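You operate a simulated robot arm through the tools that you are given. There is no shell and no other tool. Be economical: measure what you need, move in short steps, check, and stop when the job is done.

Carry out the task below with a simulated two-armed robot. There is one attempt and no reset: what you move stays moved.

TASK
Pick up the white bulb from the top of the tool bench with one hand, pass it to the other hand and put it on the top of the peel rack.

It is judged by the outcome, as a careful person would: the job done as asked, and still so three seconds after it is handed in. It fails if anything else is knocked over, pushed out of place, dropped, spilled or broken.

THE ROBOT
Two 7-joint arms with two-finger parallel grippers on one trunk, on a base that drives. Base frame: it is fixed to the floor where the robot stands at the start and does not move with it; the origin is under the middle of the robot, x ahead of it, y to its left, z up. Lengths are in mm, angles in degrees, forces in N, time in s.
The left shoulder is at the start at [50, 165, 1030], the right one opposite. With the tool pointing down near the work surface each hand reaches from about 240 to 700 mm from the robot's upright axis, wherever it stands, measured 20 degrees to its own side. Places, roughly: top of the peel rack (22x60 cm) [-1020, -960, 900]. Payload 3.91 kg a hand.
The TCP of each hand is the grasp point between the finger pads, 30 mm short of the fingertips. In the tool frame z runs along the fingers and y along their closing line. The gripper opens to 110 mm. The fingers are 20 mm wide and 10 mm thick; the gripper's body (48 by 112 mm) begins 55 mm behind the TCP.
Orientation is that of the tool frame in the base frame, as a unit quaternion [w, x, y, z]. With the fingers straight down and closing along the base's y, the tool's x points along the base's -x, its y along +y and its z along -z.

THE INTERFACE
- The arms move only by the tool send_rows. It takes "left_moves", "right_moves" or both (then of equal length, played together; a hand with none holds still); each is a list of rows, each a list of 7 numbers: the finger opening in mm, from 0 to 110, then the shift along the tool's x, y, z in mm, then the turn, a rotation vector about the tool's x, y, z in degrees. In form: [[jaw, x, y, z, wx, wy, wz], ...]. A call has 1 to 12 rows; each row shifts and turns the commanded pose from where the row before left it, along the tool's axes as they then stand. Each row takes 0.2 s and may step no farther than 50 mm and 8.6 degrees from the row before; otherwise, or with a gripper value out of range, the whole call is refused. Where a pose cannot be reached the arm comes as near as it can. A force on the tool above 40 N (or 10 N above the force at the start of the call, whichever is more), or a blocked arm, ends the call early, and 0.2 s more pass. The fingers move at their own pace (about 45 mm/s each) and stop on an object; they squeeze with about 44 N. The grip force told is the motor's: it shows also when the fingers shut on nothing. Time passes only in rows, and 0.2 s behind the last, so rows that do not move let the fingers close. The reply holds the time, the measured pose of the TCP, the force on the tool along the base axes, the opening and the grip force, in the units named above and with some noise, with the torque about the TCP (base axes, N m) and any sound that the robot's microphone picked up.
- Cameras (640 x 400 px; columns grow to the right, rows downward): "scene" is now at [118.7, -19.2, 1215.3]; the picture's right is [-0.04, -1.00, 0.00], its down [-0.33, 0.01, -0.94] and it looks along [0.94, -0.04, -0.33] (base axes); focal length 275 px, centre (320, 200). "left" rides on the left gripper at [72, -17, -103] in its tool frame; the picture's right is [0.23, 0.97, 0.00], its down [-0.76, 0.18, -0.62] and it looks along [-0.61, 0.14, 0.78] (tool axes); focal length 222 px, centre (320, 200). "right" rides on the right gripper at [72, 17, -103] in its tool frame; the picture's right is [-0.23, 0.97, 0.00], its down [-0.76, -0.18, -0.62] and it looks along [-0.61, -0.14, 0.78] (tool axes); focal length 222 px, centre (320, 200).
- grab_frame(camera): a new picture of that camera. No time passes.
- move_column(by): slides the trunk up (or, below 0, down) by that many mm; the arms and the scene camera ride with it, the base frame stays. It gives what a move gives, with no picture.
- base_move(legs): drives the robot by 1 to 6 legs, each [ahead, left, turn to the left] in mm, mm and degrees, along the robot's own axes; the way and the turn of a leg run together, so that a leg with both is an arc; at most 1500 mm and 180 degrees a leg. The arms and the cameras ride along, it lands a little off, and it stops where it bumps. It gives what a move gives.
- turn_head(pan, tilt): turns the head with the scene camera to pan (to the left, within 80 degrees either way) and tilt (down, from -29 to 69), counted from straight ahead of the robot. It gives what a move gives.
- point_at(camera, pixels): for up to 12 pixels [column, row] of the newest picture of that camera ("zoom" is the newest enlarged one), the place [x, y, z] in the base frame of the surface seen there, good to about 2 mm, but the place of the scene camera against the robot may be out by one fixed shift of up to 25 mm in any direction. No time passes.
- inspect(camera, box): a new picture of the part [left, top, right, bottom] of that camera's present view, enlarged. No time passes.
- hand_in(): hands the job in; it is judged then, once.

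Keep the steps short. Do not move on a guess: measure, check each grasp and each placing, and mend mistakes. In all there are 80 turns and 70 pictures (those below and enlarged ones count). Leave the grippers open and the arms clear of the work at the hand-in unless told otherwise, and finish with a single line.

The tools are called after "Call:" as a command line: name --argument value ..., lists and objects as JSON in quotes. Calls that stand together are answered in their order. send_rows: Moves the arms, as the interface text tells. Its arguments: {"type":"object","properties":{"left_moves":{"type":"array","items":{"type":"array","items":{"type":"number"}}},"right_moves":{"type":"array","items":{"type":"array","items":{"type":"number"}}}},"required":[]} The other tools are called the same way: move_column (by) slides the trunk up or down; base_move (legs) drives the base; turn_head (pan, tilt) turns the head that bears the scene camera; grab_frame (camera) takes a picture; point_at (camera, pixels) gives the place of the surface under pixels of a picture; inspect (camera, box) takes an enlarged picture of a part of a camera's view; hand_in () hands the job in.

At the start:

```text
t: 0.0
left_eef_pos: [372.6, 186.4, 1048.4]
left_tcp_rot: [0.0, -0.001, 1.0, -0.001]
left_force: [0.3, 0.3, 0.0]
left_moment: [0.03, 0.01, 0.01]
left_finger_gap: 109.9
left_gripper_force: 0.0
right_eef_pos: [331.5, -117.5, 1074.2]
right_tcp_rot: [0.0, 0.0, 1.0, 0.0]
right_force: [0.7, 0.1, 0.5]
right_moment: [0.0, -0.02, 0.01]
right_finger_gap: 110.3
right_gripper_force: 0.1
trunk travel left (down, up): [-250.0, 253.0]
robot x, y, heading: [0.5, -0.7, -0.0]
head pan, tilt: [-2.4, 19.1]
```

scene: 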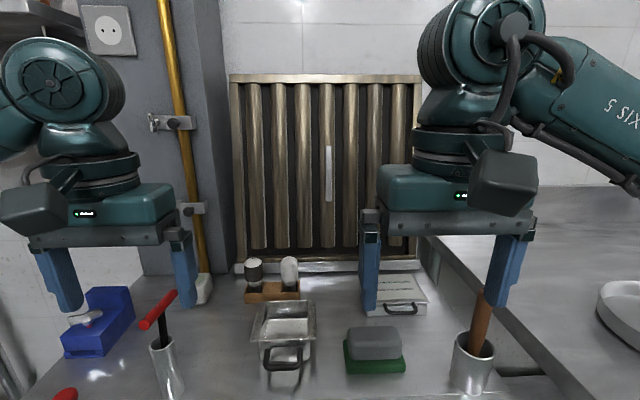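
right: 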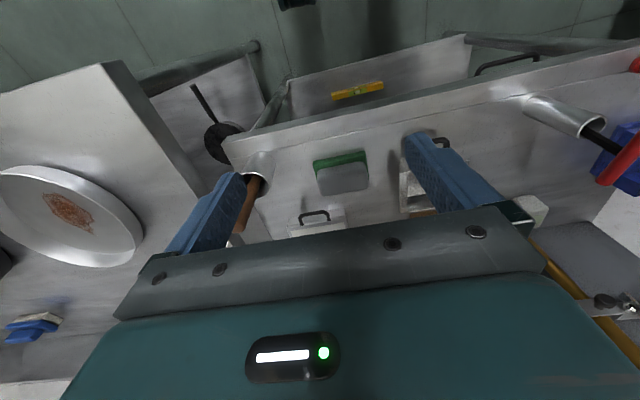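
left: 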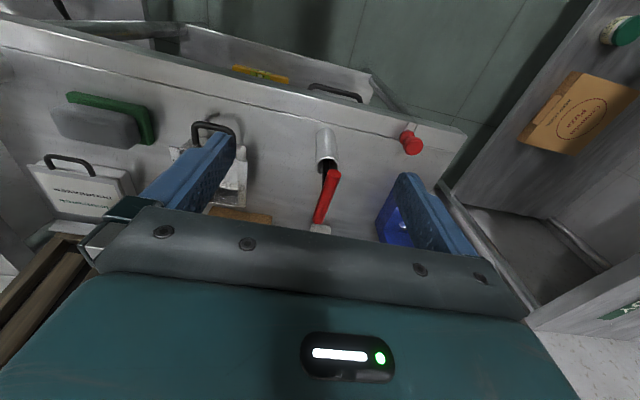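

I see a white rounded thing at about (289,270) in a wooden holder. I'll enlarge it.

Call:
inspect --camera "scene" --box '[220, 230, 380, 330]'

Call:
inspect --camera "scene" --box '[0, 250, 240, 400]'

```text
4.00 times, centred on (300, 280) of scene
```

zoom: 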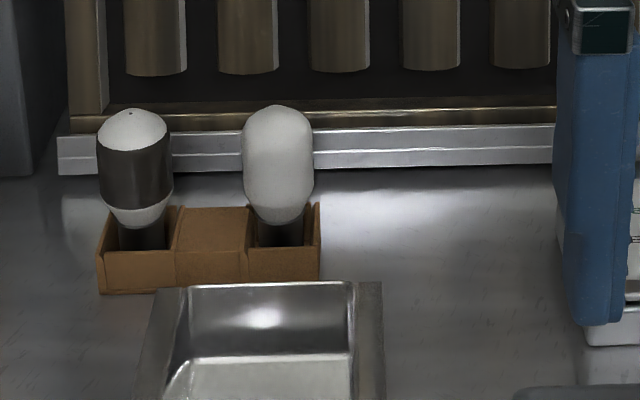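

```text
2.67 times, centred on (120, 325) of scene
```

zoom: 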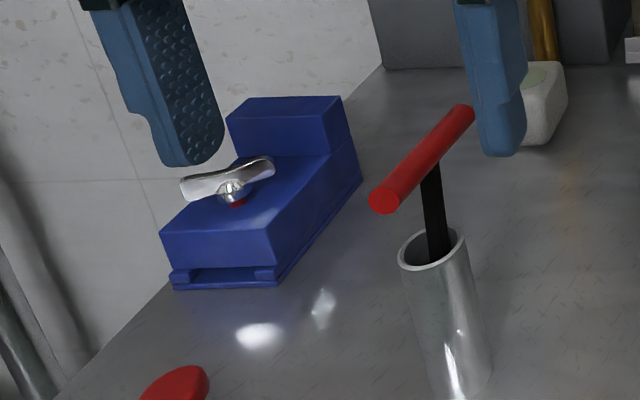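

The white bulb stands base-down in the right pocket of a cardboard holder, next to a dark-banded one. I'll measure it and its neighbours.

Call:
point_at --camera "scene" --pixels '[[289, 258], [289, 270], [289, 280], [282, 270], [296, 270], [289, 298], [255, 262], [285, 310], [297, 303], [260, 301], [280, 268], [340, 292]]'

Call:
grab_frame --camera "scene"

```text
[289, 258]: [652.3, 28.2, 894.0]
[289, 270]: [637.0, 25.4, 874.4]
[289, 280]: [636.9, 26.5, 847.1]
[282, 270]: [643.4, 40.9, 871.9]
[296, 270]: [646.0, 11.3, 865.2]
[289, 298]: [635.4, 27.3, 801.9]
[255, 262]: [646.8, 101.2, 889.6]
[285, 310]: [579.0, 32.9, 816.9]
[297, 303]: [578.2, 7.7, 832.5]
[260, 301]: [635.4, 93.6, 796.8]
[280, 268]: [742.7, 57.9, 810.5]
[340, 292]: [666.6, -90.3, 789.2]
```

```text
64 pictures are left
```

scene: 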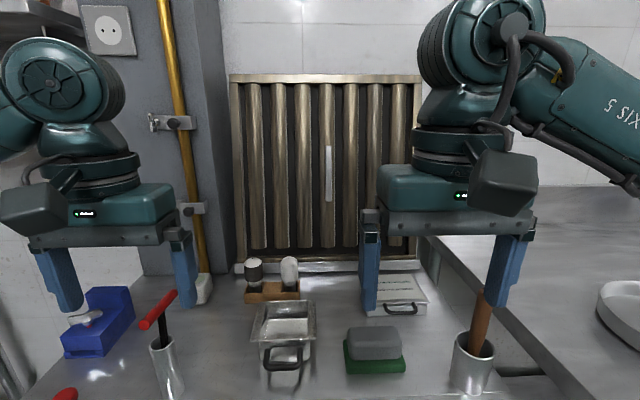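

The bulb axis reads about (652, 26), with its top at about z 894 and the bench at about 789. I'm planning a forward-tilted grasp with the left hand, and the right hand will later take the dome from above. First I'll measure the holder and tray heights on an enlarged picture.

Call:
inspect --camera "scene" --box '[230, 245, 326, 305]'

Call:
inspect --camera "scene" --box '[220, 240, 380, 340]'

```text
6.67 times, centred on (278, 275) of scene
```

zoom: 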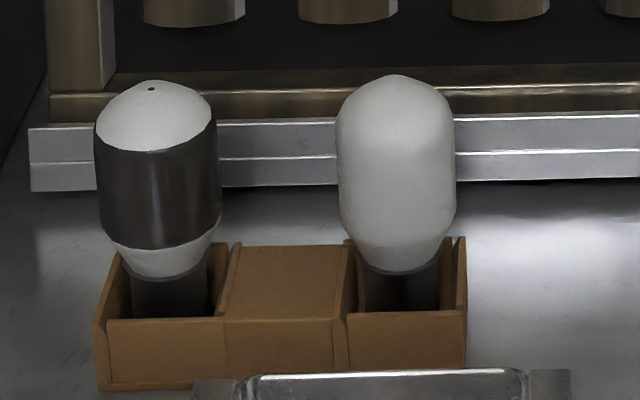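

```text
4.00 times, centred on (300, 290) of scene
```

zoom: 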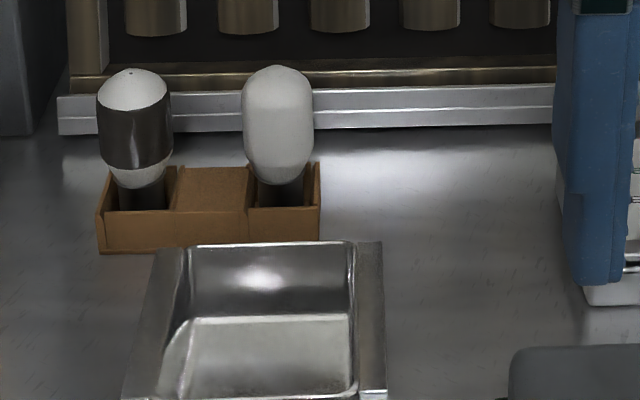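

Now I'll take points on this zoom: bulb profile, cap, holder rims and tray rims.

Call:
point_at --camera "zoom" --pixels '[[278, 69], [278, 100], [278, 135], [278, 172], [280, 192], [283, 215], [212, 175], [212, 200], [317, 175], [270, 244], [372, 260], [245, 135]]'

Call:
point_at --camera "scene" --pixels '[[311, 312], [285, 362], [256, 330], [284, 345], [278, 347], [270, 255], [402, 260], [370, 268], [400, 300], [374, 335]]'

```text
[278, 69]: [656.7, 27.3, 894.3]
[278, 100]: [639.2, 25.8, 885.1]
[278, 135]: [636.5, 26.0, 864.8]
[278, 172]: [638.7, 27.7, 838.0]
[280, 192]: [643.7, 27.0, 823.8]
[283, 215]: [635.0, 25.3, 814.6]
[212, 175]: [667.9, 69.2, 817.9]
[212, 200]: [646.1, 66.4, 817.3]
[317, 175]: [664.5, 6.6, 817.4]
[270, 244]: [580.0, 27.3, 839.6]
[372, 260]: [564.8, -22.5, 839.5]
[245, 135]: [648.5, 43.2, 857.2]
```

```text
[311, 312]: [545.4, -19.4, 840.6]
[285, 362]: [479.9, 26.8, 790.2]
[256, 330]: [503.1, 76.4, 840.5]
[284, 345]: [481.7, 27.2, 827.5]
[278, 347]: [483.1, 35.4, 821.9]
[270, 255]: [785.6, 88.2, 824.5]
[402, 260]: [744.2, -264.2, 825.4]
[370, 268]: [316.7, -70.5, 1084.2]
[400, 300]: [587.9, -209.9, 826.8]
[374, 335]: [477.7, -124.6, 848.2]
```

The bulb's glass runs z 833–895, about 34 mm across, and it sits in a holder 818 high. The tray rim in front is at 840. The front-right side is free.

The right hand will come from there, yawed 45° and tilted about 60°, and the left hand will take the dome from above later. First I move forward and yaw at a safe height.

Call:
send_rows --right_moves '[[110, -30, 0, 0, 0, 0, -7.5], [110, -21, -21, 0, 0, 0, -7.5], [110, -20, -20, 0, 0, 0, -7.5], [110, -20, -20, 0, 0, 0, -7.5], [110, -20, -20, 0, 0, 0, -7.5], [110, 0, 0, 0, 0, 0, -7.5]]'

```text
t: 1.4
left_eef_pos: [371.7, 186.7, 1048.8]
left_tcp_rot: [-0.001, -0.001, 1.0, -0.001]
left_force: [-0.7, 0.4, -0.7]
left_moment: [0.0, 0.0, 0.01]
left_finger_gap: 109.9
left_gripper_force: 0.1
right_eef_pos: [464.1, -170.4, 1074.2]
right_tcp_rot: [0.0, -0.384, 0.923, 0.001]
right_force: [-0.1, 0.2, 1.1]
right_moment: [-0.03, 0.01, 0.0]
right_finger_gap: 109.9
right_gripper_force: 0.0
trunk travel left (down, up): [-250.0, 253.0]
robot x, y, heading: [0.9, -1.7, 0.1]
head pan, tilt: [-2.4, 19.1]
```

The yaw is right. Next I tilt the fingers forward by 52.5° and narrow them.

Call:
send_rows --right_moves '[[100, 0, 0, 0, 0, -7.5, 0], [90, 0, 0, 0, 0, -7.5, 0], [80, 0, 0, 0, 0, -7.5, 0], [70, 0, 0, 0, 0, -7.5, 0], [60, 0, 0, 0, 0, -7.5, 0], [60, 0, 0, 0, 0, -7.5, 0], [60, 0, 0, 0, 0, -7.5, 0]]'

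Call:
grab_frame --camera "right"

Call:
grab_frame --camera "scene"

```text
t: 3.0
left_eef_pos: [371.6, 185.9, 1048.6]
left_tcp_rot: [0.001, -0.001, 1.0, -0.001]
left_force: [0.1, -0.1, 0.6]
left_moment: [-0.01, 0.01, 0.03]
left_finger_gap: 110.0
left_gripper_force: 0.1
right_eef_pos: [463.3, -168.4, 1074.3]
right_tcp_rot: [0.41, -0.343, 0.828, 0.17]
right_force: [-0.5, 0.4, -0.1]
right_moment: [-0.03, 0.01, 0.0]
right_finger_gap: 59.8
right_gripper_force: 0.0
trunk travel left (down, up): [-250.0, 253.0]
robot x, y, heading: [-2.0, 3.8, 0.0]
head pan, tilt: [-2.4, 19.1]
```

```text
61 pictures are left
```

right: 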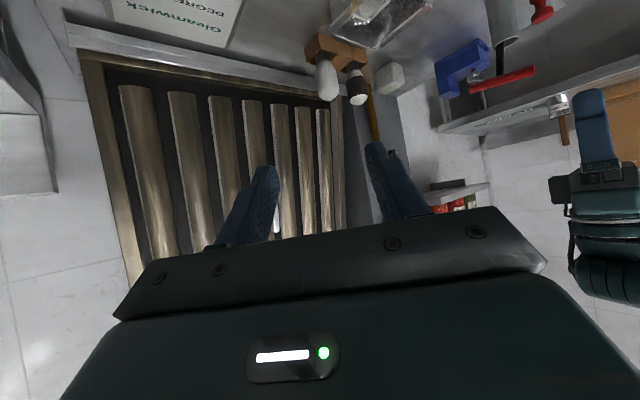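

```text
60 pictures are left
```

scene: 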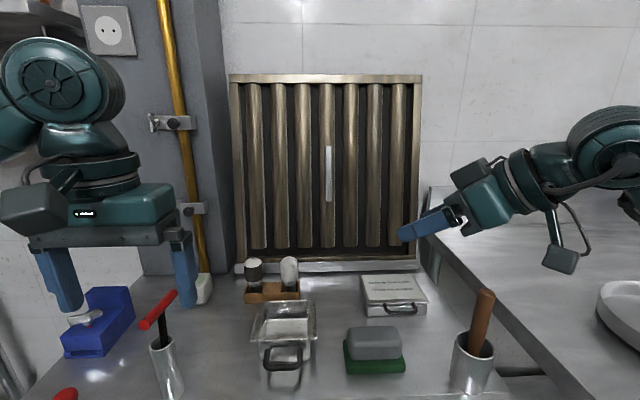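

The white bulb is clear in the right wrist camera at (328,85), and that camera has no fixed shift. I'll measure it there.

Call:
inspect --camera "right" --box '[280, 20, 408, 110]'

```text
4.44 times, centred on (344, 65) of right
```

zoom: 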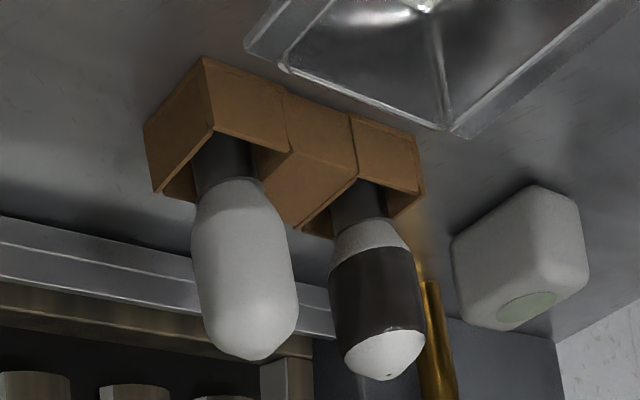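

Call:
point_at --camera "zoom" --pixels '[[262, 355], [245, 275], [240, 240], [200, 270], [290, 280], [225, 160], [330, 150], [375, 290], [395, 372], [250, 85], [400, 130], [120, 130]]'

```text
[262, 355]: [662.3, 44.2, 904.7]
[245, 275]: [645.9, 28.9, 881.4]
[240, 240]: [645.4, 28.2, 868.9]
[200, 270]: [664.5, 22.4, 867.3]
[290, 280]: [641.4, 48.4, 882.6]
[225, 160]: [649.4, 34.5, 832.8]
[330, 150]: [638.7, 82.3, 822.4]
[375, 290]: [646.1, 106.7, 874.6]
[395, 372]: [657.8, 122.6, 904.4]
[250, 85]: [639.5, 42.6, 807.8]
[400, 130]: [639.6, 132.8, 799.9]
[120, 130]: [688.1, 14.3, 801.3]
```

The wrist camera gives the bulb axis at about (658, 41) with its top at 905, so the scene shift is about (+5, +15, +10). My wrist camera housing must stay clear of the tray, the box and the handle. I'll measure those in the scene view.

Call:
point_at --camera "scene" --pixels '[[484, 293], [480, 345], [362, 277], [366, 310], [363, 290], [372, 328], [346, 345], [400, 328], [313, 305], [428, 310]]'

```text
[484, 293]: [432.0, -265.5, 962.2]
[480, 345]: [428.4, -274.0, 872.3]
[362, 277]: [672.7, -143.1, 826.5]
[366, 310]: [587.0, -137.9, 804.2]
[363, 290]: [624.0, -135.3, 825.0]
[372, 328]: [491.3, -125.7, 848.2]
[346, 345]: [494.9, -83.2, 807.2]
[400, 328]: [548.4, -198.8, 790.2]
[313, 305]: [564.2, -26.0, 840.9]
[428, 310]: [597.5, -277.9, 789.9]
```

The box starts at y≈-122, and the handle top is at (437,-250,972). With 65° yaw and 58.5° tilt, the camera housing clears both the tray and the box. I turn, then go to a pre-grasp pose 120 mm back.

Call:
send_rows --right_moves '[[60, 0, 0, 0, 0, -6, 0], [60, 0, 0, 0, -5.69, 0, -3.48], [60, 0, 0, 0, -5.69, 0, -3.48], [60, 0, 0, 0, -5.69, 0, -3.48], [60, 7, -15, 37, 0, 0, 0], [60, 7, -15, 37, 0, 0, 0], [60, 7, -15, 37, 0, 0, 0], [60, 7, -15, 37, 0, 0, 0], [60, 7, -15, 37, 0, 0, 0], [60, 7, -14, 38, 0, 0, 0]]'

Call:
grab_frame --camera "right"

Call:
grab_frame --camera "scene"

```text
t: 5.2
left_eef_pos: [370.7, 187.3, 1048.6]
left_tcp_rot: [0.0, 0.0, 1.0, -0.001]
left_force: [-1.3, 0.6, -0.7]
left_moment: [0.0, 0.01, 0.0]
left_finger_gap: 109.8
left_gripper_force: 0.1
right_eef_pos: [515.6, -150.1, 1030.1]
right_tcp_rot: [0.446, -0.352, 0.798, 0.199]
right_force: [-0.3, 0.5, -0.9]
right_moment: [0.01, -0.01, -0.02]
right_finger_gap: 60.2
right_gripper_force: 0.1
right hand out of reach, approached as far as the arm can: row 2, 3, 4, 6, 7, 8, 9, 10
trunk travel left (down, up): [-250.0, 253.0]
robot x, y, heading: [1.0, -1.7, -0.0]
head pan, tilt: [-2.4, 19.1]
```

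```text
58 pictures are left
```

right: 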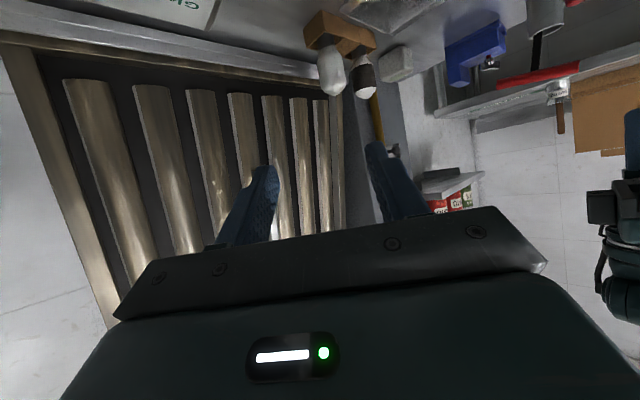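

```text
57 pictures are left
```

scene: 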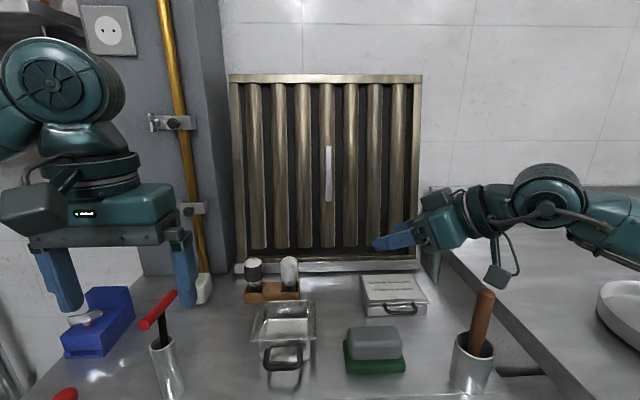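

The right hand ran out of reach for that wrist angle and stopped in a safe place. Turning the base left about 25° should fix it. First I look down to check the floor clearance to the bench and the right table.

Call:
turn_head --pan 0 --tilt 65

Call:
grab_frame --camera "scene"

Call:
turn_head --pan -70 --tilt 40

Call:
grab_frame --camera "scene"

```text
t: 6.3
left_eef_pos: [372.5, 186.2, 1049.9]
left_tcp_rot: [0.0, -0.001, 1.0, -0.001]
left_force: [-0.8, 0.9, -0.1]
left_moment: [0.03, 0.02, 0.02]
left_finger_gap: 110.0
left_gripper_force: 0.0
right_eef_pos: [514.9, -150.4, 1030.7]
right_tcp_rot: [0.447, -0.352, 0.798, 0.2]
right_force: [0.0, 0.4, 0.6]
right_moment: [0.03, 0.02, 0.0]
right_finger_gap: 60.1
right_gripper_force: 0.1
trunk travel left (down, up): [-250.0, 253.0]
robot x, y, heading: [2.3, -2.2, -0.1]
head pan, tilt: [0.0, 65.0]
```

```text
56 pictures are left
```

scene: 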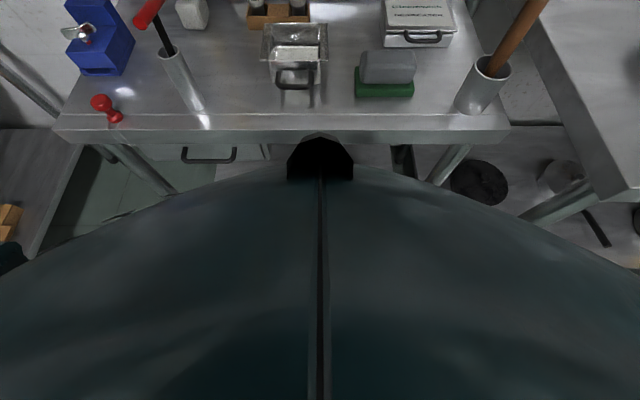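

```text
t: 7.7
left_eef_pos: [371.6, 187.1, 1049.1]
left_tcp_rot: [0.0, -0.001, 1.0, -0.001]
left_force: [0.0, 0.5, 0.1]
left_moment: [0.01, 0.05, 0.02]
left_finger_gap: 109.8
left_gripper_force: 0.1
right_eef_pos: [514.6, -150.0, 1029.6]
right_tcp_rot: [0.447, -0.352, 0.798, 0.199]
right_force: [0.1, 0.0, 0.1]
right_moment: [0.0, -0.02, 0.01]
right_finger_gap: 59.9
right_gripper_force: 0.1
trunk travel left (down, up): [-250.0, 253.0]
robot x, y, heading: [1.3, -0.8, -0.0]
head pan, tilt: [-70.0, 40.0]
```

```text
55 pictures are left
```

scene: 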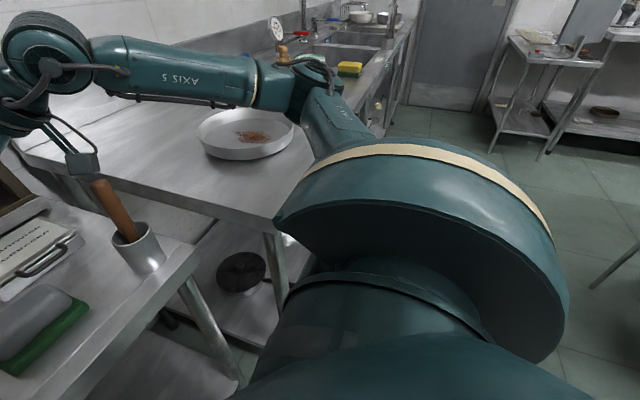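

The robot's round body has room to turn in place, and the arms are above everything (z>1018). I turn the base left 25°.

Call:
base_move --legs '[[0, 0, 25]]'

Call:
turn_head --pan -22 --tilt 25

Call:
grab_frame --camera "scene"

```text
t: 9.4
left_eef_pos: [256.7, 326.8, 1049.4]
left_tcp_rot: [0.0, -0.22, 0.976, -0.001]
left_force: [-0.5, 0.0, -0.1]
left_moment: [-0.01, -0.01, 0.02]
left_finger_gap: 110.2
left_gripper_force: 0.1
right_eef_pos: [529.2, 84.2, 1030.6]
right_tcp_rot: [0.393, -0.518, 0.702, 0.292]
right_force: [0.0, -0.1, 0.3]
right_moment: [0.0, -0.01, -0.01]
right_finger_gap: 59.8
right_gripper_force: 0.0
trunk travel left (down, up): [-250.0, 253.0]
robot x, y, heading: [-2.0, -1.5, 25.0]
head pan, tilt: [-70.0, 40.0]
```

```text
t: 10.6
left_eef_pos: [256.1, 327.7, 1048.9]
left_tcp_rot: [0.0, -0.221, 0.975, -0.002]
left_force: [-0.2, 0.2, -0.1]
left_moment: [0.01, 0.0, 0.0]
left_finger_gap: 109.8
left_gripper_force: 0.1
right_eef_pos: [530.3, 85.5, 1030.2]
right_tcp_rot: [0.392, -0.518, 0.701, 0.292]
right_force: [-0.2, -0.7, 0.4]
right_moment: [0.0, 0.02, 0.03]
right_finger_gap: 59.9
right_gripper_force: 0.0
trunk travel left (down, up): [-250.0, 253.0]
robot x, y, heading: [-1.0, 3.2, 25.4]
head pan, tilt: [-22.0, 25.0]
```

```text
54 pictures are left
```

scene: 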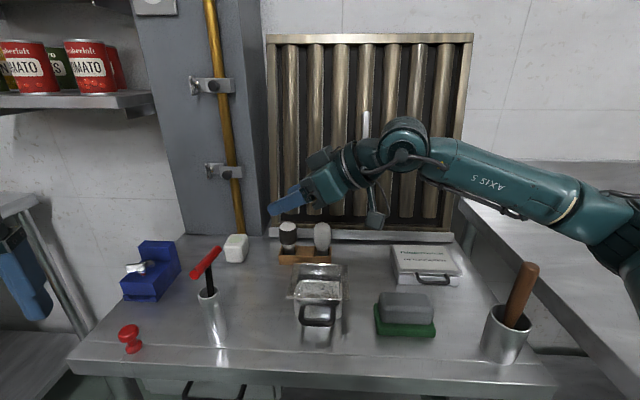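

The hand now has yaw 73° and tilt 58.7°, which suits. I go to a pre-grasp point 110 mm short of the bulb.

Call:
send_rows --right_moves '[[60, 15, -40, -10, 0, 0, 0], [60, 25, -40, -14, 0, 0, 0], [60, 35, -32, 0, 0, 0, 0], [60, 37, -24, 0, 0, 0, 0], [60, 37, 0, 0, 0, 0, 0]]'

Call:
grab_frame --camera "right"

```text
t: 11.8
left_eef_pos: [256.7, 328.0, 1050.3]
left_tcp_rot: [0.0, -0.22, 0.975, -0.001]
left_force: [0.4, 0.1, -0.1]
left_moment: [-0.02, -0.02, -0.02]
left_finger_gap: 110.2
left_gripper_force: 0.0
right_eef_pos: [524.6, 72.7, 1010.2]
right_tcp_rot: [0.393, -0.516, 0.704, 0.29]
right_force: [1.0, 0.3, -0.9]
right_moment: [-0.02, 0.01, 0.01]
right_finger_gap: 59.7
right_gripper_force: 0.0
right hand out of reach, approached as far as the arm can: row 1, 2, 3, 4, 5
trunk travel left (down, up): [-250.0, 253.0]
robot x, y, heading: [5.2, 1.7, 25.3]
head pan, tilt: [-22.0, 25.0]
```

```text
53 pictures are left
```

right: 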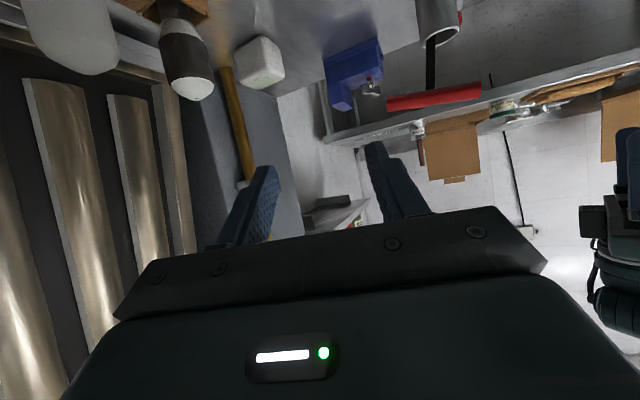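

The limit seems to be the hand's yaw relative to the robot's body, not the distance. I turn the hand back 21° and shift it to the right, then turn the base further left.

Call:
send_rows --right_moves '[[60, 0, 0, 0, 5.96, 0, 3.63], [60, 0, 0, 0, 5.96, 0, 3.63], [60, 0, 0, 0, 5.96, 0, 3.63], [60, 8, -25, -32, 0, 0, 0], [60, 8, -25, -32, 0, 0, 0], [60, 8, -25, -32, 0, 0, 0]]'

```text
t: 13.2
left_eef_pos: [255.9, 327.7, 1048.3]
left_tcp_rot: [0.0, -0.22, 0.975, -0.001]
left_force: [0.1, 0.0, 0.4]
left_moment: [-0.01, 0.0, -0.03]
left_finger_gap: 110.0
left_gripper_force: 0.2
right_eef_pos: [525.7, -49.5, 1040.0]
right_tcp_rot: [0.439, -0.382, 0.785, 0.215]
right_force: [-1.1, 0.0, 0.5]
right_moment: [-0.02, -0.01, 0.0]
right_finger_gap: 60.0
right_gripper_force: 0.0
trunk travel left (down, up): [-250.0, 253.0]
robot x, y, heading: [-1.8, -2.6, 25.2]
head pan, tilt: [-22.0, 25.0]
```

That reached. Now the base turns left 18°.

Call:
base_move --legs '[[0, 0, 18]]'

Call:
turn_head --pan -40 --tilt 25

Call:
grab_frame --camera "scene"

```text
t: 14.6
left_eef_pos: [142.0, 391.4, 1049.7]
left_tcp_rot: [0.0, -0.37, 0.929, -0.001]
left_force: [-0.6, -0.1, 0.6]
left_moment: [-0.01, -0.01, 0.02]
left_finger_gap: 110.2
left_gripper_force: 0.1
right_eef_pos: [514.4, 116.3, 1039.8]
right_tcp_rot: [0.4, -0.501, 0.714, 0.282]
right_force: [0.2, 0.2, 0.3]
right_moment: [0.02, 0.0, -0.02]
right_finger_gap: 59.7
right_gripper_force: 0.1
trunk travel left (down, up): [-250.0, 253.0]
robot x, y, heading: [3.3, 0.5, 43.4]
head pan, tilt: [-22.0, 25.0]
```

```text
t: 15.4
left_eef_pos: [142.0, 391.9, 1049.8]
left_tcp_rot: [0.0, -0.371, 0.929, -0.001]
left_force: [0.3, -0.5, -0.6]
left_moment: [-0.03, 0.02, 0.0]
left_finger_gap: 110.1
left_gripper_force: 0.0
right_eef_pos: [514.0, 116.2, 1039.3]
right_tcp_rot: [0.399, -0.501, 0.714, 0.282]
right_force: [0.4, 0.1, 0.2]
right_moment: [0.03, 0.01, 0.0]
right_finger_gap: 60.0
right_gripper_force: 0.0
trunk travel left (down, up): [-250.0, 253.0]
robot x, y, heading: [-3.5, 0.7, 43.3]
head pan, tilt: [-40.0, 25.0]
```

```text
52 pictures are left
```

scene: 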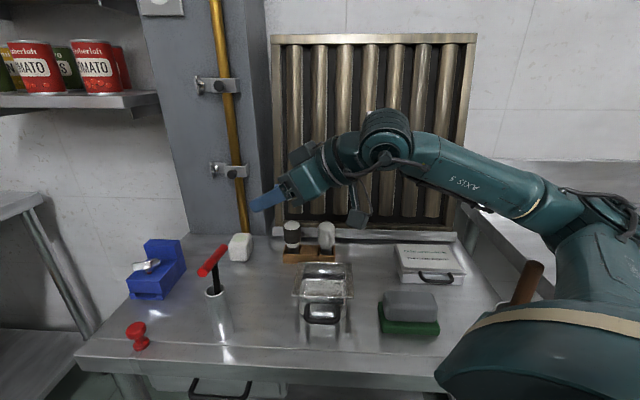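

Yaw is about 70°. I go to the pre-grasp point (626,-47,915) again.

Call:
send_rows --right_moves '[[60, 0, -40, -20, 0, 0, 0], [60, 20, -40, -14, 0, 0, 0], [60, 30, -30, 0, 0, 0, 0], [60, 36, -30, 0, 0, 0, 0], [60, 40, -20, 0, 0, 0, 0], [60, 40, 0, 0, 0, 0, 0]]'

Call:
grab_frame --camera "right"

Call:
grab_frame --camera "scene"

```text
t: 16.8
left_eef_pos: [141.7, 392.0, 1049.1]
left_tcp_rot: [0.0, -0.37, 0.929, -0.001]
left_force: [1.5, -0.3, 1.0]
left_moment: [0.01, -0.02, 0.0]
left_finger_gap: 110.0
left_gripper_force: 0.1
right_eef_pos: [554.4, 70.9, 1036.9]
right_tcp_rot: [0.4, -0.5, 0.715, 0.281]
right_force: [0.3, -0.3, -0.3]
right_moment: [0.02, -0.01, 0.0]
right_finger_gap: 59.7
right_gripper_force: 0.0
right hand out of reach, approached as far as the arm can: row 2, 3, 4, 5, 6
trunk travel left (down, up): [-250.0, 253.0]
robot x, y, heading: [-0.4, 0.3, 43.3]
head pan, tilt: [-40.0, 25.0]
```

```text
51 pictures are left
```

right: 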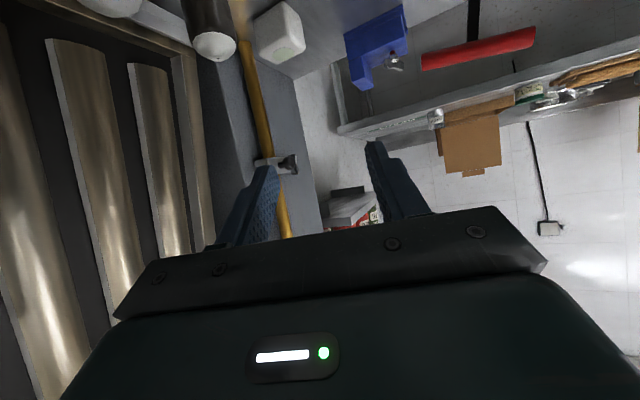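

```text
50 pictures are left
```

scene: 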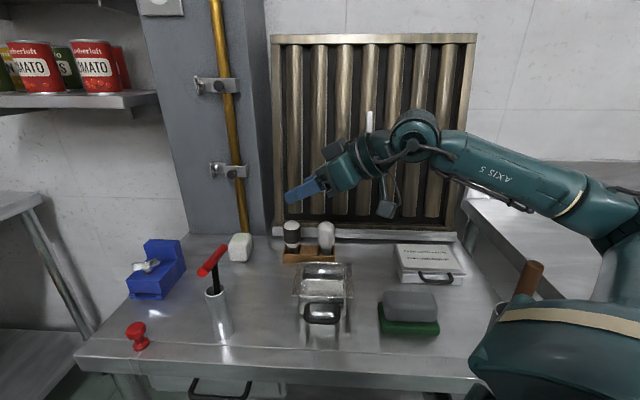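

All three limits fit one cause: the hand's heading can differ from the shoulder-to-wrist line by at most about 65°. So the shoulder needs to be further right, and the base should not be turned left. I turn back to heading 0 and check the room on the right side.

Call:
base_move --legs '[[0, 0, -43.3]]'

Call:
turn_head --pan -45 --tilt 55

Call:
grab_frame --camera "scene"

```text
t: 19.2
left_eef_pos: [371.5, 189.7, 1049.6]
left_tcp_rot: [-0.001, -0.003, 1.0, -0.001]
left_force: [0.5, -0.4, -0.4]
left_moment: [0.01, -0.02, 0.0]
left_finger_gap: 110.2
left_gripper_force: 0.0
right_eef_pos: [454.2, -326.6, 1035.7]
right_tcp_rot: [0.475, -0.203, 0.848, 0.115]
right_force: [-0.3, -0.2, -0.9]
right_moment: [-0.04, 0.01, 0.03]
right_finger_gap: 59.9
right_gripper_force: 0.0
trunk travel left (down, up): [-250.0, 253.0]
robot x, y, heading: [1.8, 0.2, 0.3]
head pan, tilt: [-40.0, 25.0]
```

```text
t: 20.1
left_eef_pos: [370.5, 189.3, 1049.0]
left_tcp_rot: [0.0, -0.003, 1.0, -0.001]
left_force: [0.5, 0.2, 0.3]
left_moment: [0.0, 0.01, 0.04]
left_finger_gap: 110.1
left_gripper_force: 0.1
right_eef_pos: [453.7, -327.3, 1036.9]
right_tcp_rot: [0.474, -0.203, 0.849, 0.115]
right_force: [0.1, 0.4, -1.0]
right_moment: [0.01, -0.02, -0.01]
right_finger_gap: 60.1
right_gripper_force: 0.1
trunk travel left (down, up): [-250.0, 253.0]
robot x, y, heading: [0.5, -2.1, 0.0]
head pan, tilt: [-45.0, 55.0]
```

```text
49 pictures are left
```

scene: 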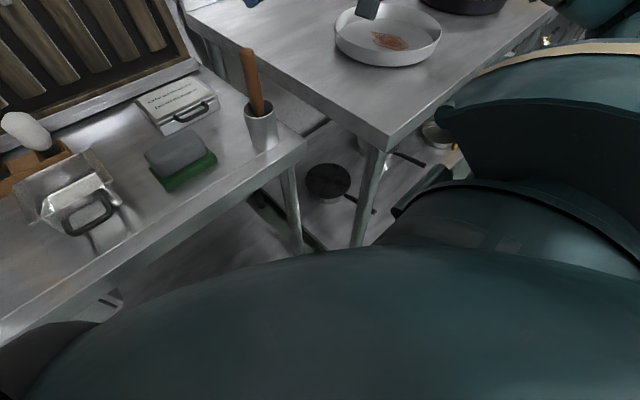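

Call:
point_at --camera "scene" --pixels '[[388, 143], [305, 143], [360, 240], [100, 265], [290, 240], [20, 325]]'

```text
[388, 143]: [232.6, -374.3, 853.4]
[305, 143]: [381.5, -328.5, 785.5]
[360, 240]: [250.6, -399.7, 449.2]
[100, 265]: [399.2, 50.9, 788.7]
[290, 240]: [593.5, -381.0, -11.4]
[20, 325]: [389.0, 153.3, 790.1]
```

The right table corner is at about (237,-360), so moving the base right would be tight. Instead I keep the base here, line the hand up above the bulb where the angle difference is only about 50°, and come straight down. First the hand goes to about (600,-20,1000).

Call:
send_rows --right_moves '[[60, -13.6, 26, 31, 0, 0, 0], [60, -13.6, 26, 31, 0, 0, 0], [60, -13.6, 26, 31, 0, 0, 0], [60, -13.6, 26, 31, 0, 0, 0], [60, -13.6, 26, 31, 0, 0, 0], [60, -13.6, 26, 31, 0, 0, 0], [60, -13.6, 26, 31, 0, 0, 0], [60, -13.6, 26, 31, 0, 0, 0]]'

```text
t: 21.9
left_eef_pos: [371.0, 189.1, 1048.7]
left_tcp_rot: [-0.001, -0.004, 1.0, 0.0]
left_force: [-0.5, -0.3, -1.1]
left_moment: [0.0, -0.03, 0.01]
left_finger_gap: 110.3
left_gripper_force: 0.0
right_eef_pos: [598.7, -19.5, 1000.0]
right_tcp_rot: [0.474, -0.203, 0.849, 0.115]
right_force: [0.1, 0.6, -0.5]
right_moment: [0.01, 0.02, -0.02]
right_finger_gap: 59.6
right_gripper_force: 0.1
trunk travel left (down, up): [-250.0, 253.0]
robot x, y, heading: [-2.4, -1.1, 0.4]
head pan, tilt: [-45.0, 55.0]
```

Reached. Now I yaw +31° in place.

Call:
send_rows --right_moves '[[60, 0, 0, 0, -6.61, 0, -4.03], [60, 0, 0, 0, -6.61, 0, -4.03], [60, 0, 0, 0, -6.61, 0, -4.03], [60, 0, 0, 0, -6.61, 0, -4.03]]'

Call:
grab_frame --camera "right"

```text
t: 22.9
left_eef_pos: [370.7, 189.4, 1049.6]
left_tcp_rot: [-0.001, -0.004, 1.0, -0.001]
left_force: [1.0, -0.8, 0.5]
left_moment: [0.04, -0.01, -0.02]
left_finger_gap: 110.0
left_gripper_force: 0.0
right_eef_pos: [579.7, -22.3, 989.4]
right_tcp_rot: [0.439, -0.397, 0.776, 0.216]
right_force: [0.5, -0.1, 0.9]
right_moment: [0.0, 0.03, 0.05]
right_finger_gap: 59.8
right_gripper_force: 0.0
right hand out of reach, approached as far as the arm can: row 4
trunk travel left (down, up): [-250.0, 253.0]
robot x, y, heading: [0.7, -0.4, 0.3]
head pan, tilt: [-45.0, 55.0]
```

```text
48 pictures are left
```

right: 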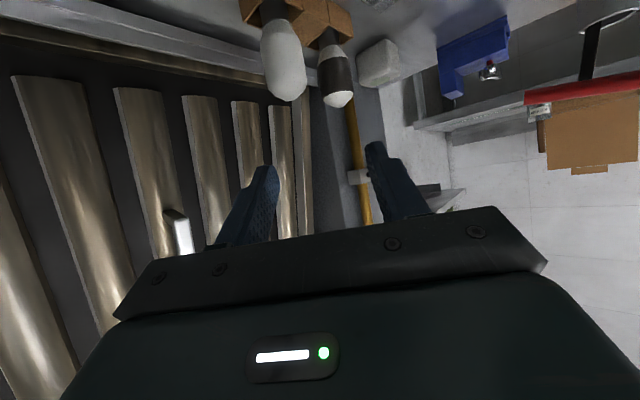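

Yaw 53° was reached, which should be enough: the camera housing clears the tray rim by about 14 mm. I move above the bulb to (658,41,965).

Call:
send_rows --right_moves '[[60, -10, -8, 32, 0, 0, 0], [60, -10, -8, 32, 0, 0, 0], [60, -10, -8.5, 31, 0, 0, 0]]'

Call:
grab_frame --camera "right"

```text
t: 23.7
left_eef_pos: [370.2, 188.4, 1049.5]
left_tcp_rot: [0.0, -0.003, 1.0, 0.0]
left_force: [0.2, -0.5, 0.1]
left_moment: [0.02, -0.04, 0.02]
left_finger_gap: 110.1
left_gripper_force: 0.1
right_eef_pos: [602.7, 3.4, 988.2]
right_tcp_rot: [0.468, -0.362, 0.778, 0.209]
right_force: [-0.2, 0.1, -0.1]
right_moment: [-0.06, 0.0, 0.03]
right_finger_gap: 59.9
right_gripper_force: 0.1
right hand out of reach, approached as far as the arm can: row 1, 2, 3
trunk travel left (down, up): [-250.0, 253.0]
robot x, y, heading: [1.3, -1.0, 0.3]
head pan, tilt: [-45.0, 55.0]
```

```text
47 pictures are left
```

right: 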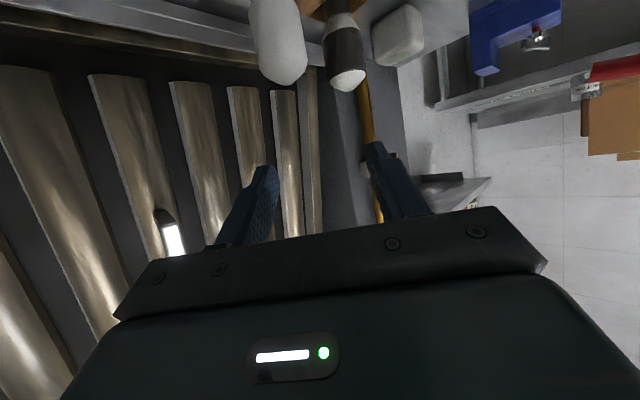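

The wrist limit holds, so I change the plan. The left hand takes the bulb straight down, closing along x. The right hand, tilted in its easy posture and closing across, then takes it lower down in free air and places it. First I park the right hand back.

Call:
send_rows --right_moves '[[60, 10, -1, -39, 0, 0, 0], [60, 10, -1, -39, 0, 0, 0], [60, 10, -1, -39, 0, 0, 0], [60, 10, -1, -39, 0, 0, 0], [60, 10, -1, -39, 0, 0, 0], [60, 8, -1, -39, 0, 0, 0], [60, 0, 0, 0, 6.8, 0, 3.8], [60, 0, 0, 0, 6.8, 0, 3.8], [60, 0, 0, 0, 6.8, 0, 3.8]]' --left_moves '[[110, -20, 0, 0, 0, 0, 8], [110, -20, 0, 0, 0, 0, 8], [105, 0, 0, 0, 0, 0, 8], [100, 0, 0, 0, 0, 0, 8], [95, 0, 0, 0, 0, 0, 8], [90, 0, 0, 0, 0, 0, 8], [85, 0, 0, 0, 0, 0, 8], [80, 0, 0, 0, 0, 0, 8], [75, 0, 0, 0, 0, 0, 8]]'

```text
t: 25.7
left_eef_pos: [408.9, 186.2, 1050.6]
left_tcp_rot: [0.001, 0.586, 0.81, 0.0]
left_force: [1.1, -0.3, 0.0]
left_moment: [0.03, 0.02, 0.04]
left_finger_gap: 75.1
left_gripper_force: 0.1
right_eef_pos: [459.5, -169.8, 1044.7]
right_tcp_rot: [0.503, -0.194, 0.835, 0.112]
right_force: [0.1, 0.2, -0.2]
right_moment: [0.01, -0.02, 0.0]
right_finger_gap: 59.8
right_gripper_force: 0.0
right hand out of reach, approached as far as the arm can: row 6
trunk travel left (down, up): [-250.0, 253.0]
robot x, y, heading: [-1.9, -1.2, -0.0]
head pan, tilt: [-45.0, 55.0]
```

Left closing line now runs along (0.95, 0.31), which is fine. I move the left hand above the bulb to (658,41,985).

Call:
send_rows --left_moves '[[75, -30.8, 27.3, 9, 0, 0, 0], [75, -30.8, 27.3, 9, 0, 0, 0], [75, -30.8, 27.3, 9, 0, 0, 0], [75, -30.8, 27.3, 9, 0, 0, 0], [75, -30.8, 27.3, 9, 0, 0, 0], [75, -30.8, 27.3, 9, 0, 0, 0], [75, -30.8, 27.3, 9, 0, 0, 0]]'

Call:
grab_frame --camera "left"

```text
t: 27.3
left_eef_pos: [617.1, 53.0, 981.2]
left_tcp_rot: [0.001, 0.586, 0.81, 0.001]
left_force: [0.0, -0.1, 0.6]
left_moment: [0.04, -0.04, 0.01]
left_finger_gap: 74.7
left_gripper_force: 0.1
left hand out of reach, approached as far as the arm can: row 6, 7
right_eef_pos: [458.5, -170.5, 1044.5]
right_tcp_rot: [0.503, -0.195, 0.835, 0.113]
right_force: [-0.9, -1.7, -0.2]
right_moment: [-0.01, -0.01, 0.03]
right_finger_gap: 60.0
right_gripper_force: 0.0
trunk travel left (down, up): [-250.0, 253.0]
robot x, y, heading: [3.0, -0.7, 0.4]
head pan, tilt: [-45.0, 55.0]
```

```text
46 pictures are left
```

left: 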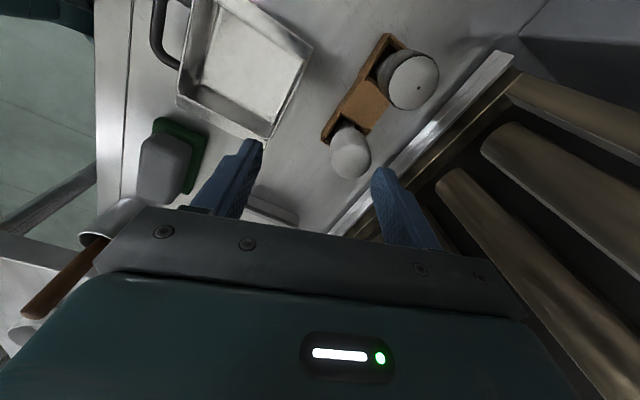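

41 mm short. Turning the base right 15° brings the left shoulder closer. Everything swept is above z 950, and the brown handle tops out at 972 under the right hand at about 1000.

Call:
base_move --legs '[[0, 0, -15]]'

Call:
turn_head --pan 15 --tilt 25

Call:
grab_frame --camera "scene"

```text
t: 28.6
left_eef_pos: [611.8, -104.3, 980.0]
left_tcp_rot: [0.001, 0.684, 0.729, 0.0]
left_force: [0.0, 0.3, 0.2]
left_moment: [0.0, 0.0, -0.01]
left_finger_gap: 74.9
left_gripper_force: 0.0
right_eef_pos: [400.0, -282.2, 1043.7]
right_tcp_rot: [0.512, -0.086, 0.853, 0.046]
right_force: [-0.2, 0.2, 0.6]
right_moment: [-0.02, 0.01, 0.03]
right_finger_gap: 60.3
right_gripper_force: 0.1
trunk travel left (down, up): [-250.0, 253.0]
robot x, y, heading: [0.8, -0.6, -14.4]
head pan, tilt: [-45.0, 55.0]
```

```text
t: 29.9
left_eef_pos: [610.8, -106.4, 978.9]
left_tcp_rot: [0.0, 0.685, 0.729, -0.001]
left_force: [-0.3, 0.6, -0.2]
left_moment: [0.03, 0.0, 0.01]
left_finger_gap: 74.7
left_gripper_force: 0.1
right_eef_pos: [398.9, -280.6, 1045.3]
right_tcp_rot: [0.512, -0.085, 0.853, 0.046]
right_force: [0.2, 0.6, -0.8]
right_moment: [0.01, 0.02, -0.01]
right_finger_gap: 60.1
right_gripper_force: 0.0
trunk travel left (down, up): [-250.0, 253.0]
robot x, y, heading: [-4.1, -0.7, -14.6]
head pan, tilt: [15.0, 25.0]
```

```text
45 pictures are left
```

scene: 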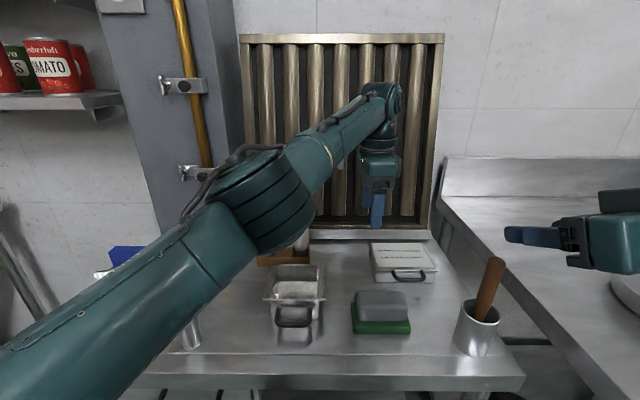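

Now the left hand goes to (658,41,965).

Call:
send_rows --left_moves '[[75, 36, 14, 3.5, 0, 0, 0], [75, 36, 14, 3.5, 0, 0, 0], [75, 36, 14, 3.5, 0, 0, 0], [75, 36, 14, 3.5, 0, 0, 0]]'

Call:
grab_frame --camera "left"

Call:
inspect --camera "left" --box '[240, 80, 400, 180]'

```text
t: 30.9
left_eef_pos: [658.8, 41.9, 965.4]
left_tcp_rot: [0.0, 0.684, 0.729, 0.0]
left_force: [-1.0, 0.2, -0.2]
left_moment: [0.01, 0.02, 0.01]
left_finger_gap: 74.9
left_gripper_force: 0.0
right_eef_pos: [400.7, -280.8, 1044.3]
right_tcp_rot: [0.512, -0.085, 0.854, 0.045]
right_force: [-0.6, -0.9, 0.6]
right_moment: [-0.01, 0.02, 0.01]
right_finger_gap: 60.1
right_gripper_force: 0.2
trunk travel left (down, up): [-250.0, 253.0]
robot x, y, heading: [3.5, -3.7, -14.7]
head pan, tilt: [15.0, 25.0]
```

```text
44 pictures are left
```

left: 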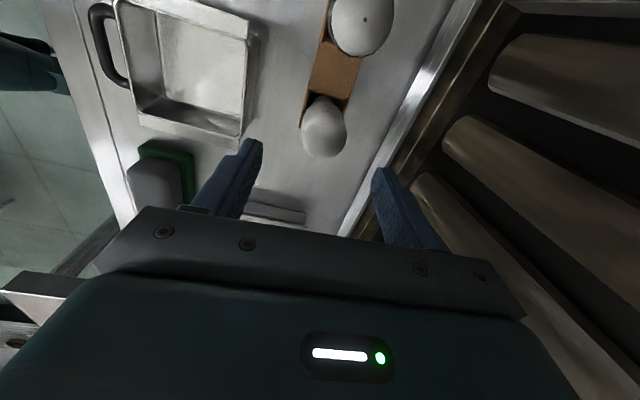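

```text
4.00 times, centred on (320, 130) of left
```

zoom: 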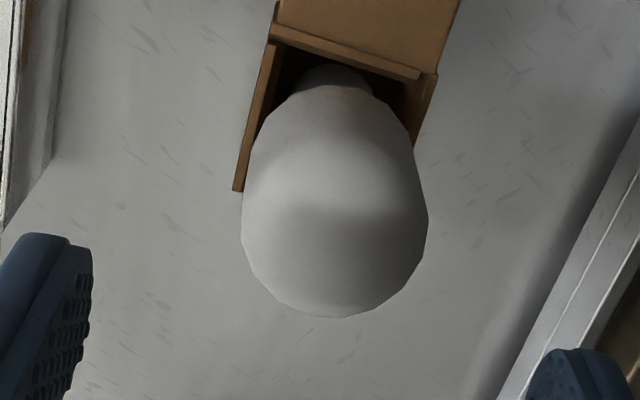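

I measure the bulb from the left wrist camera.

Call:
point_at --camera "zoom" --pixels '[[335, 240], [340, 312], [250, 220], [424, 220], [335, 180], [335, 130], [335, 75], [270, 120], [360, 20], [300, 280], [380, 285]]'

```text
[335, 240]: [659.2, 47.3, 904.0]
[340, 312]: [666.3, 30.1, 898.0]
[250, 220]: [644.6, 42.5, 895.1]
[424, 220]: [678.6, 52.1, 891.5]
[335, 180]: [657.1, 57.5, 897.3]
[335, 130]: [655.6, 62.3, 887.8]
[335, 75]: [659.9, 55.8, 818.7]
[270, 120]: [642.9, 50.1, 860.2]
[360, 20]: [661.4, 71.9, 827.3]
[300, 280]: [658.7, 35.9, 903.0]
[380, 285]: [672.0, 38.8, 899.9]
```

The bulb centre is about (660.5, 45). I correct by (+2,+3) and go down to TCP 895 (tips 865).

Call:
send_rows --left_moves '[[75, 3, 2, 20, 0, 0, 0], [75, 0, 0, 25, 0, 0, 0], [75, 0, 0, 25, 0, 0, 0]]'

Call:
grab_frame --camera "left"

```text
t: 31.7
left_eef_pos: [660.3, 44.7, 893.8]
left_tcp_rot: [0.0, 0.685, 0.729, 0.0]
left_force: [-0.8, 0.6, 1.3]
left_moment: [0.03, 0.01, -0.02]
left_finger_gap: 75.1
left_gripper_force: 0.1
right_eef_pos: [399.0, -281.8, 1044.6]
right_tcp_rot: [0.512, -0.085, 0.853, 0.046]
right_force: [0.3, 0.8, -0.7]
right_moment: [-0.03, 0.01, 0.03]
right_finger_gap: 60.0
right_gripper_force: 0.1
trunk travel left (down, up): [-250.0, 253.0]
robot x, y, heading: [-0.4, -1.5, -14.2]
head pan, tilt: [15.0, 25.0]
```

```text
42 pictures are left
```

left: 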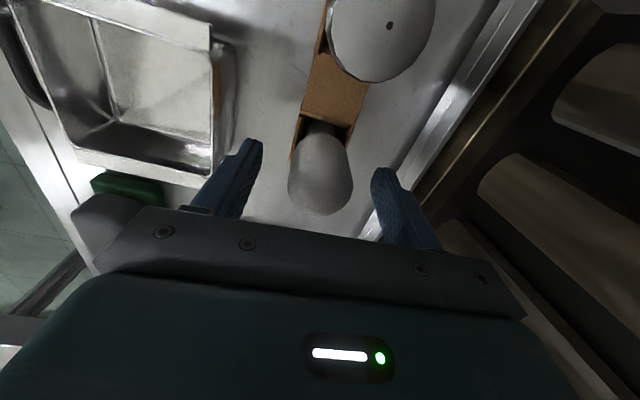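

The bulb sits centred between the fingers. I close.

Call:
send_rows --left_moves '[[50, 0, 0, 0, 0, 0, 0], [25, 0, 0, 0, 0, 0, 0], [0, 0, 0, 0, 0, 0, 0], [0, 0, 0, 0, 0, 0, 0], [0, 0, 0, 0, 0, 0, 0]]'

Call:
grab_frame --camera "left"

```text
t: 32.9
left_eef_pos: [658.7, 45.6, 894.4]
left_tcp_rot: [0.0, 0.685, 0.729, 0.0]
left_force: [1.1, -0.1, -0.8]
left_moment: [0.03, 0.02, 0.0]
left_finger_gap: 37.7
left_gripper_force: 43.9
right_eef_pos: [399.3, -280.3, 1043.7]
right_tcp_rot: [0.513, -0.086, 0.853, 0.046]
right_force: [-0.5, 0.9, 0.1]
right_moment: [0.03, -0.05, -0.01]
right_finger_gap: 60.2
right_gripper_force: 0.0
trunk travel left (down, up): [-250.0, 253.0]
robot x, y, heading: [1.4, -4.2, -14.3]
head pan, tilt: [15.0, 25.0]
```

```text
41 pictures are left
```

left: 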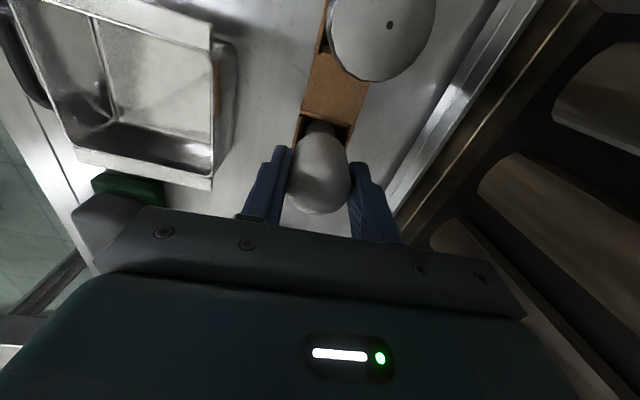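

Gripped: 37.7 mm wide, 44 N. I lift slowly straight up.

Call:
send_rows --left_moves '[[0, 0, 0, -10, 0, 0, 0], [0, 0, 0, -15, 0, 0, 0], [0, 0, 0, -20, 0, 0, 0], [0, 0, 0, -25, 0, 0, 0], [0, 0, 0, -30, 0, 0, 0], [0, 0, 0, -30, 0, 0, 0]]'

Call:
grab_frame --camera "left"

Call:
grab_frame --camera "scene"

```text
t: 34.3
left_eef_pos: [660.4, 46.3, 1025.3]
left_tcp_rot: [0.0, 0.685, 0.728, -0.001]
left_force: [-0.2, -0.3, -0.5]
left_moment: [0.02, -0.03, 0.02]
left_finger_gap: 37.8
left_gripper_force: 43.5
right_eef_pos: [398.2, -280.9, 1044.8]
right_tcp_rot: [0.513, -0.085, 0.853, 0.046]
right_force: [-0.3, -0.1, 0.8]
right_moment: [0.01, 0.04, -0.02]
right_finger_gap: 60.1
right_gripper_force: 0.1
trunk travel left (down, up): [-250.0, 253.0]
robot x, y, heading: [1.3, -1.6, -14.2]
head pan, tilt: [15.0, 25.0]
```

```text
40 pictures are left
```

left: 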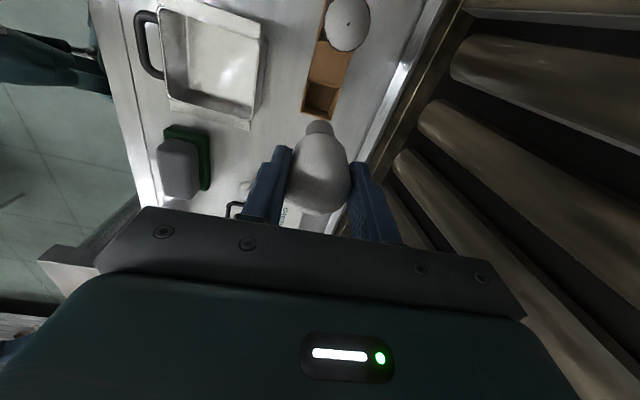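

```text
39 pictures are left
```

scene: 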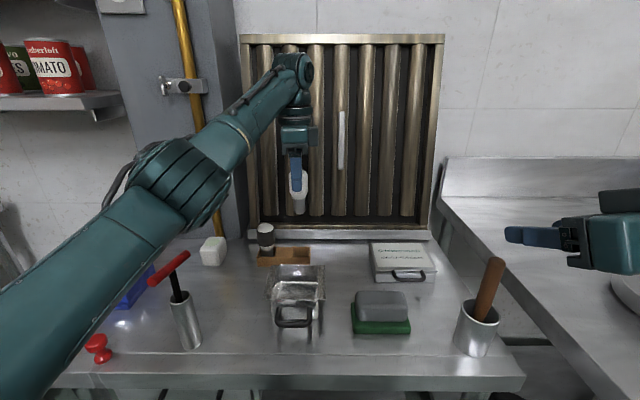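

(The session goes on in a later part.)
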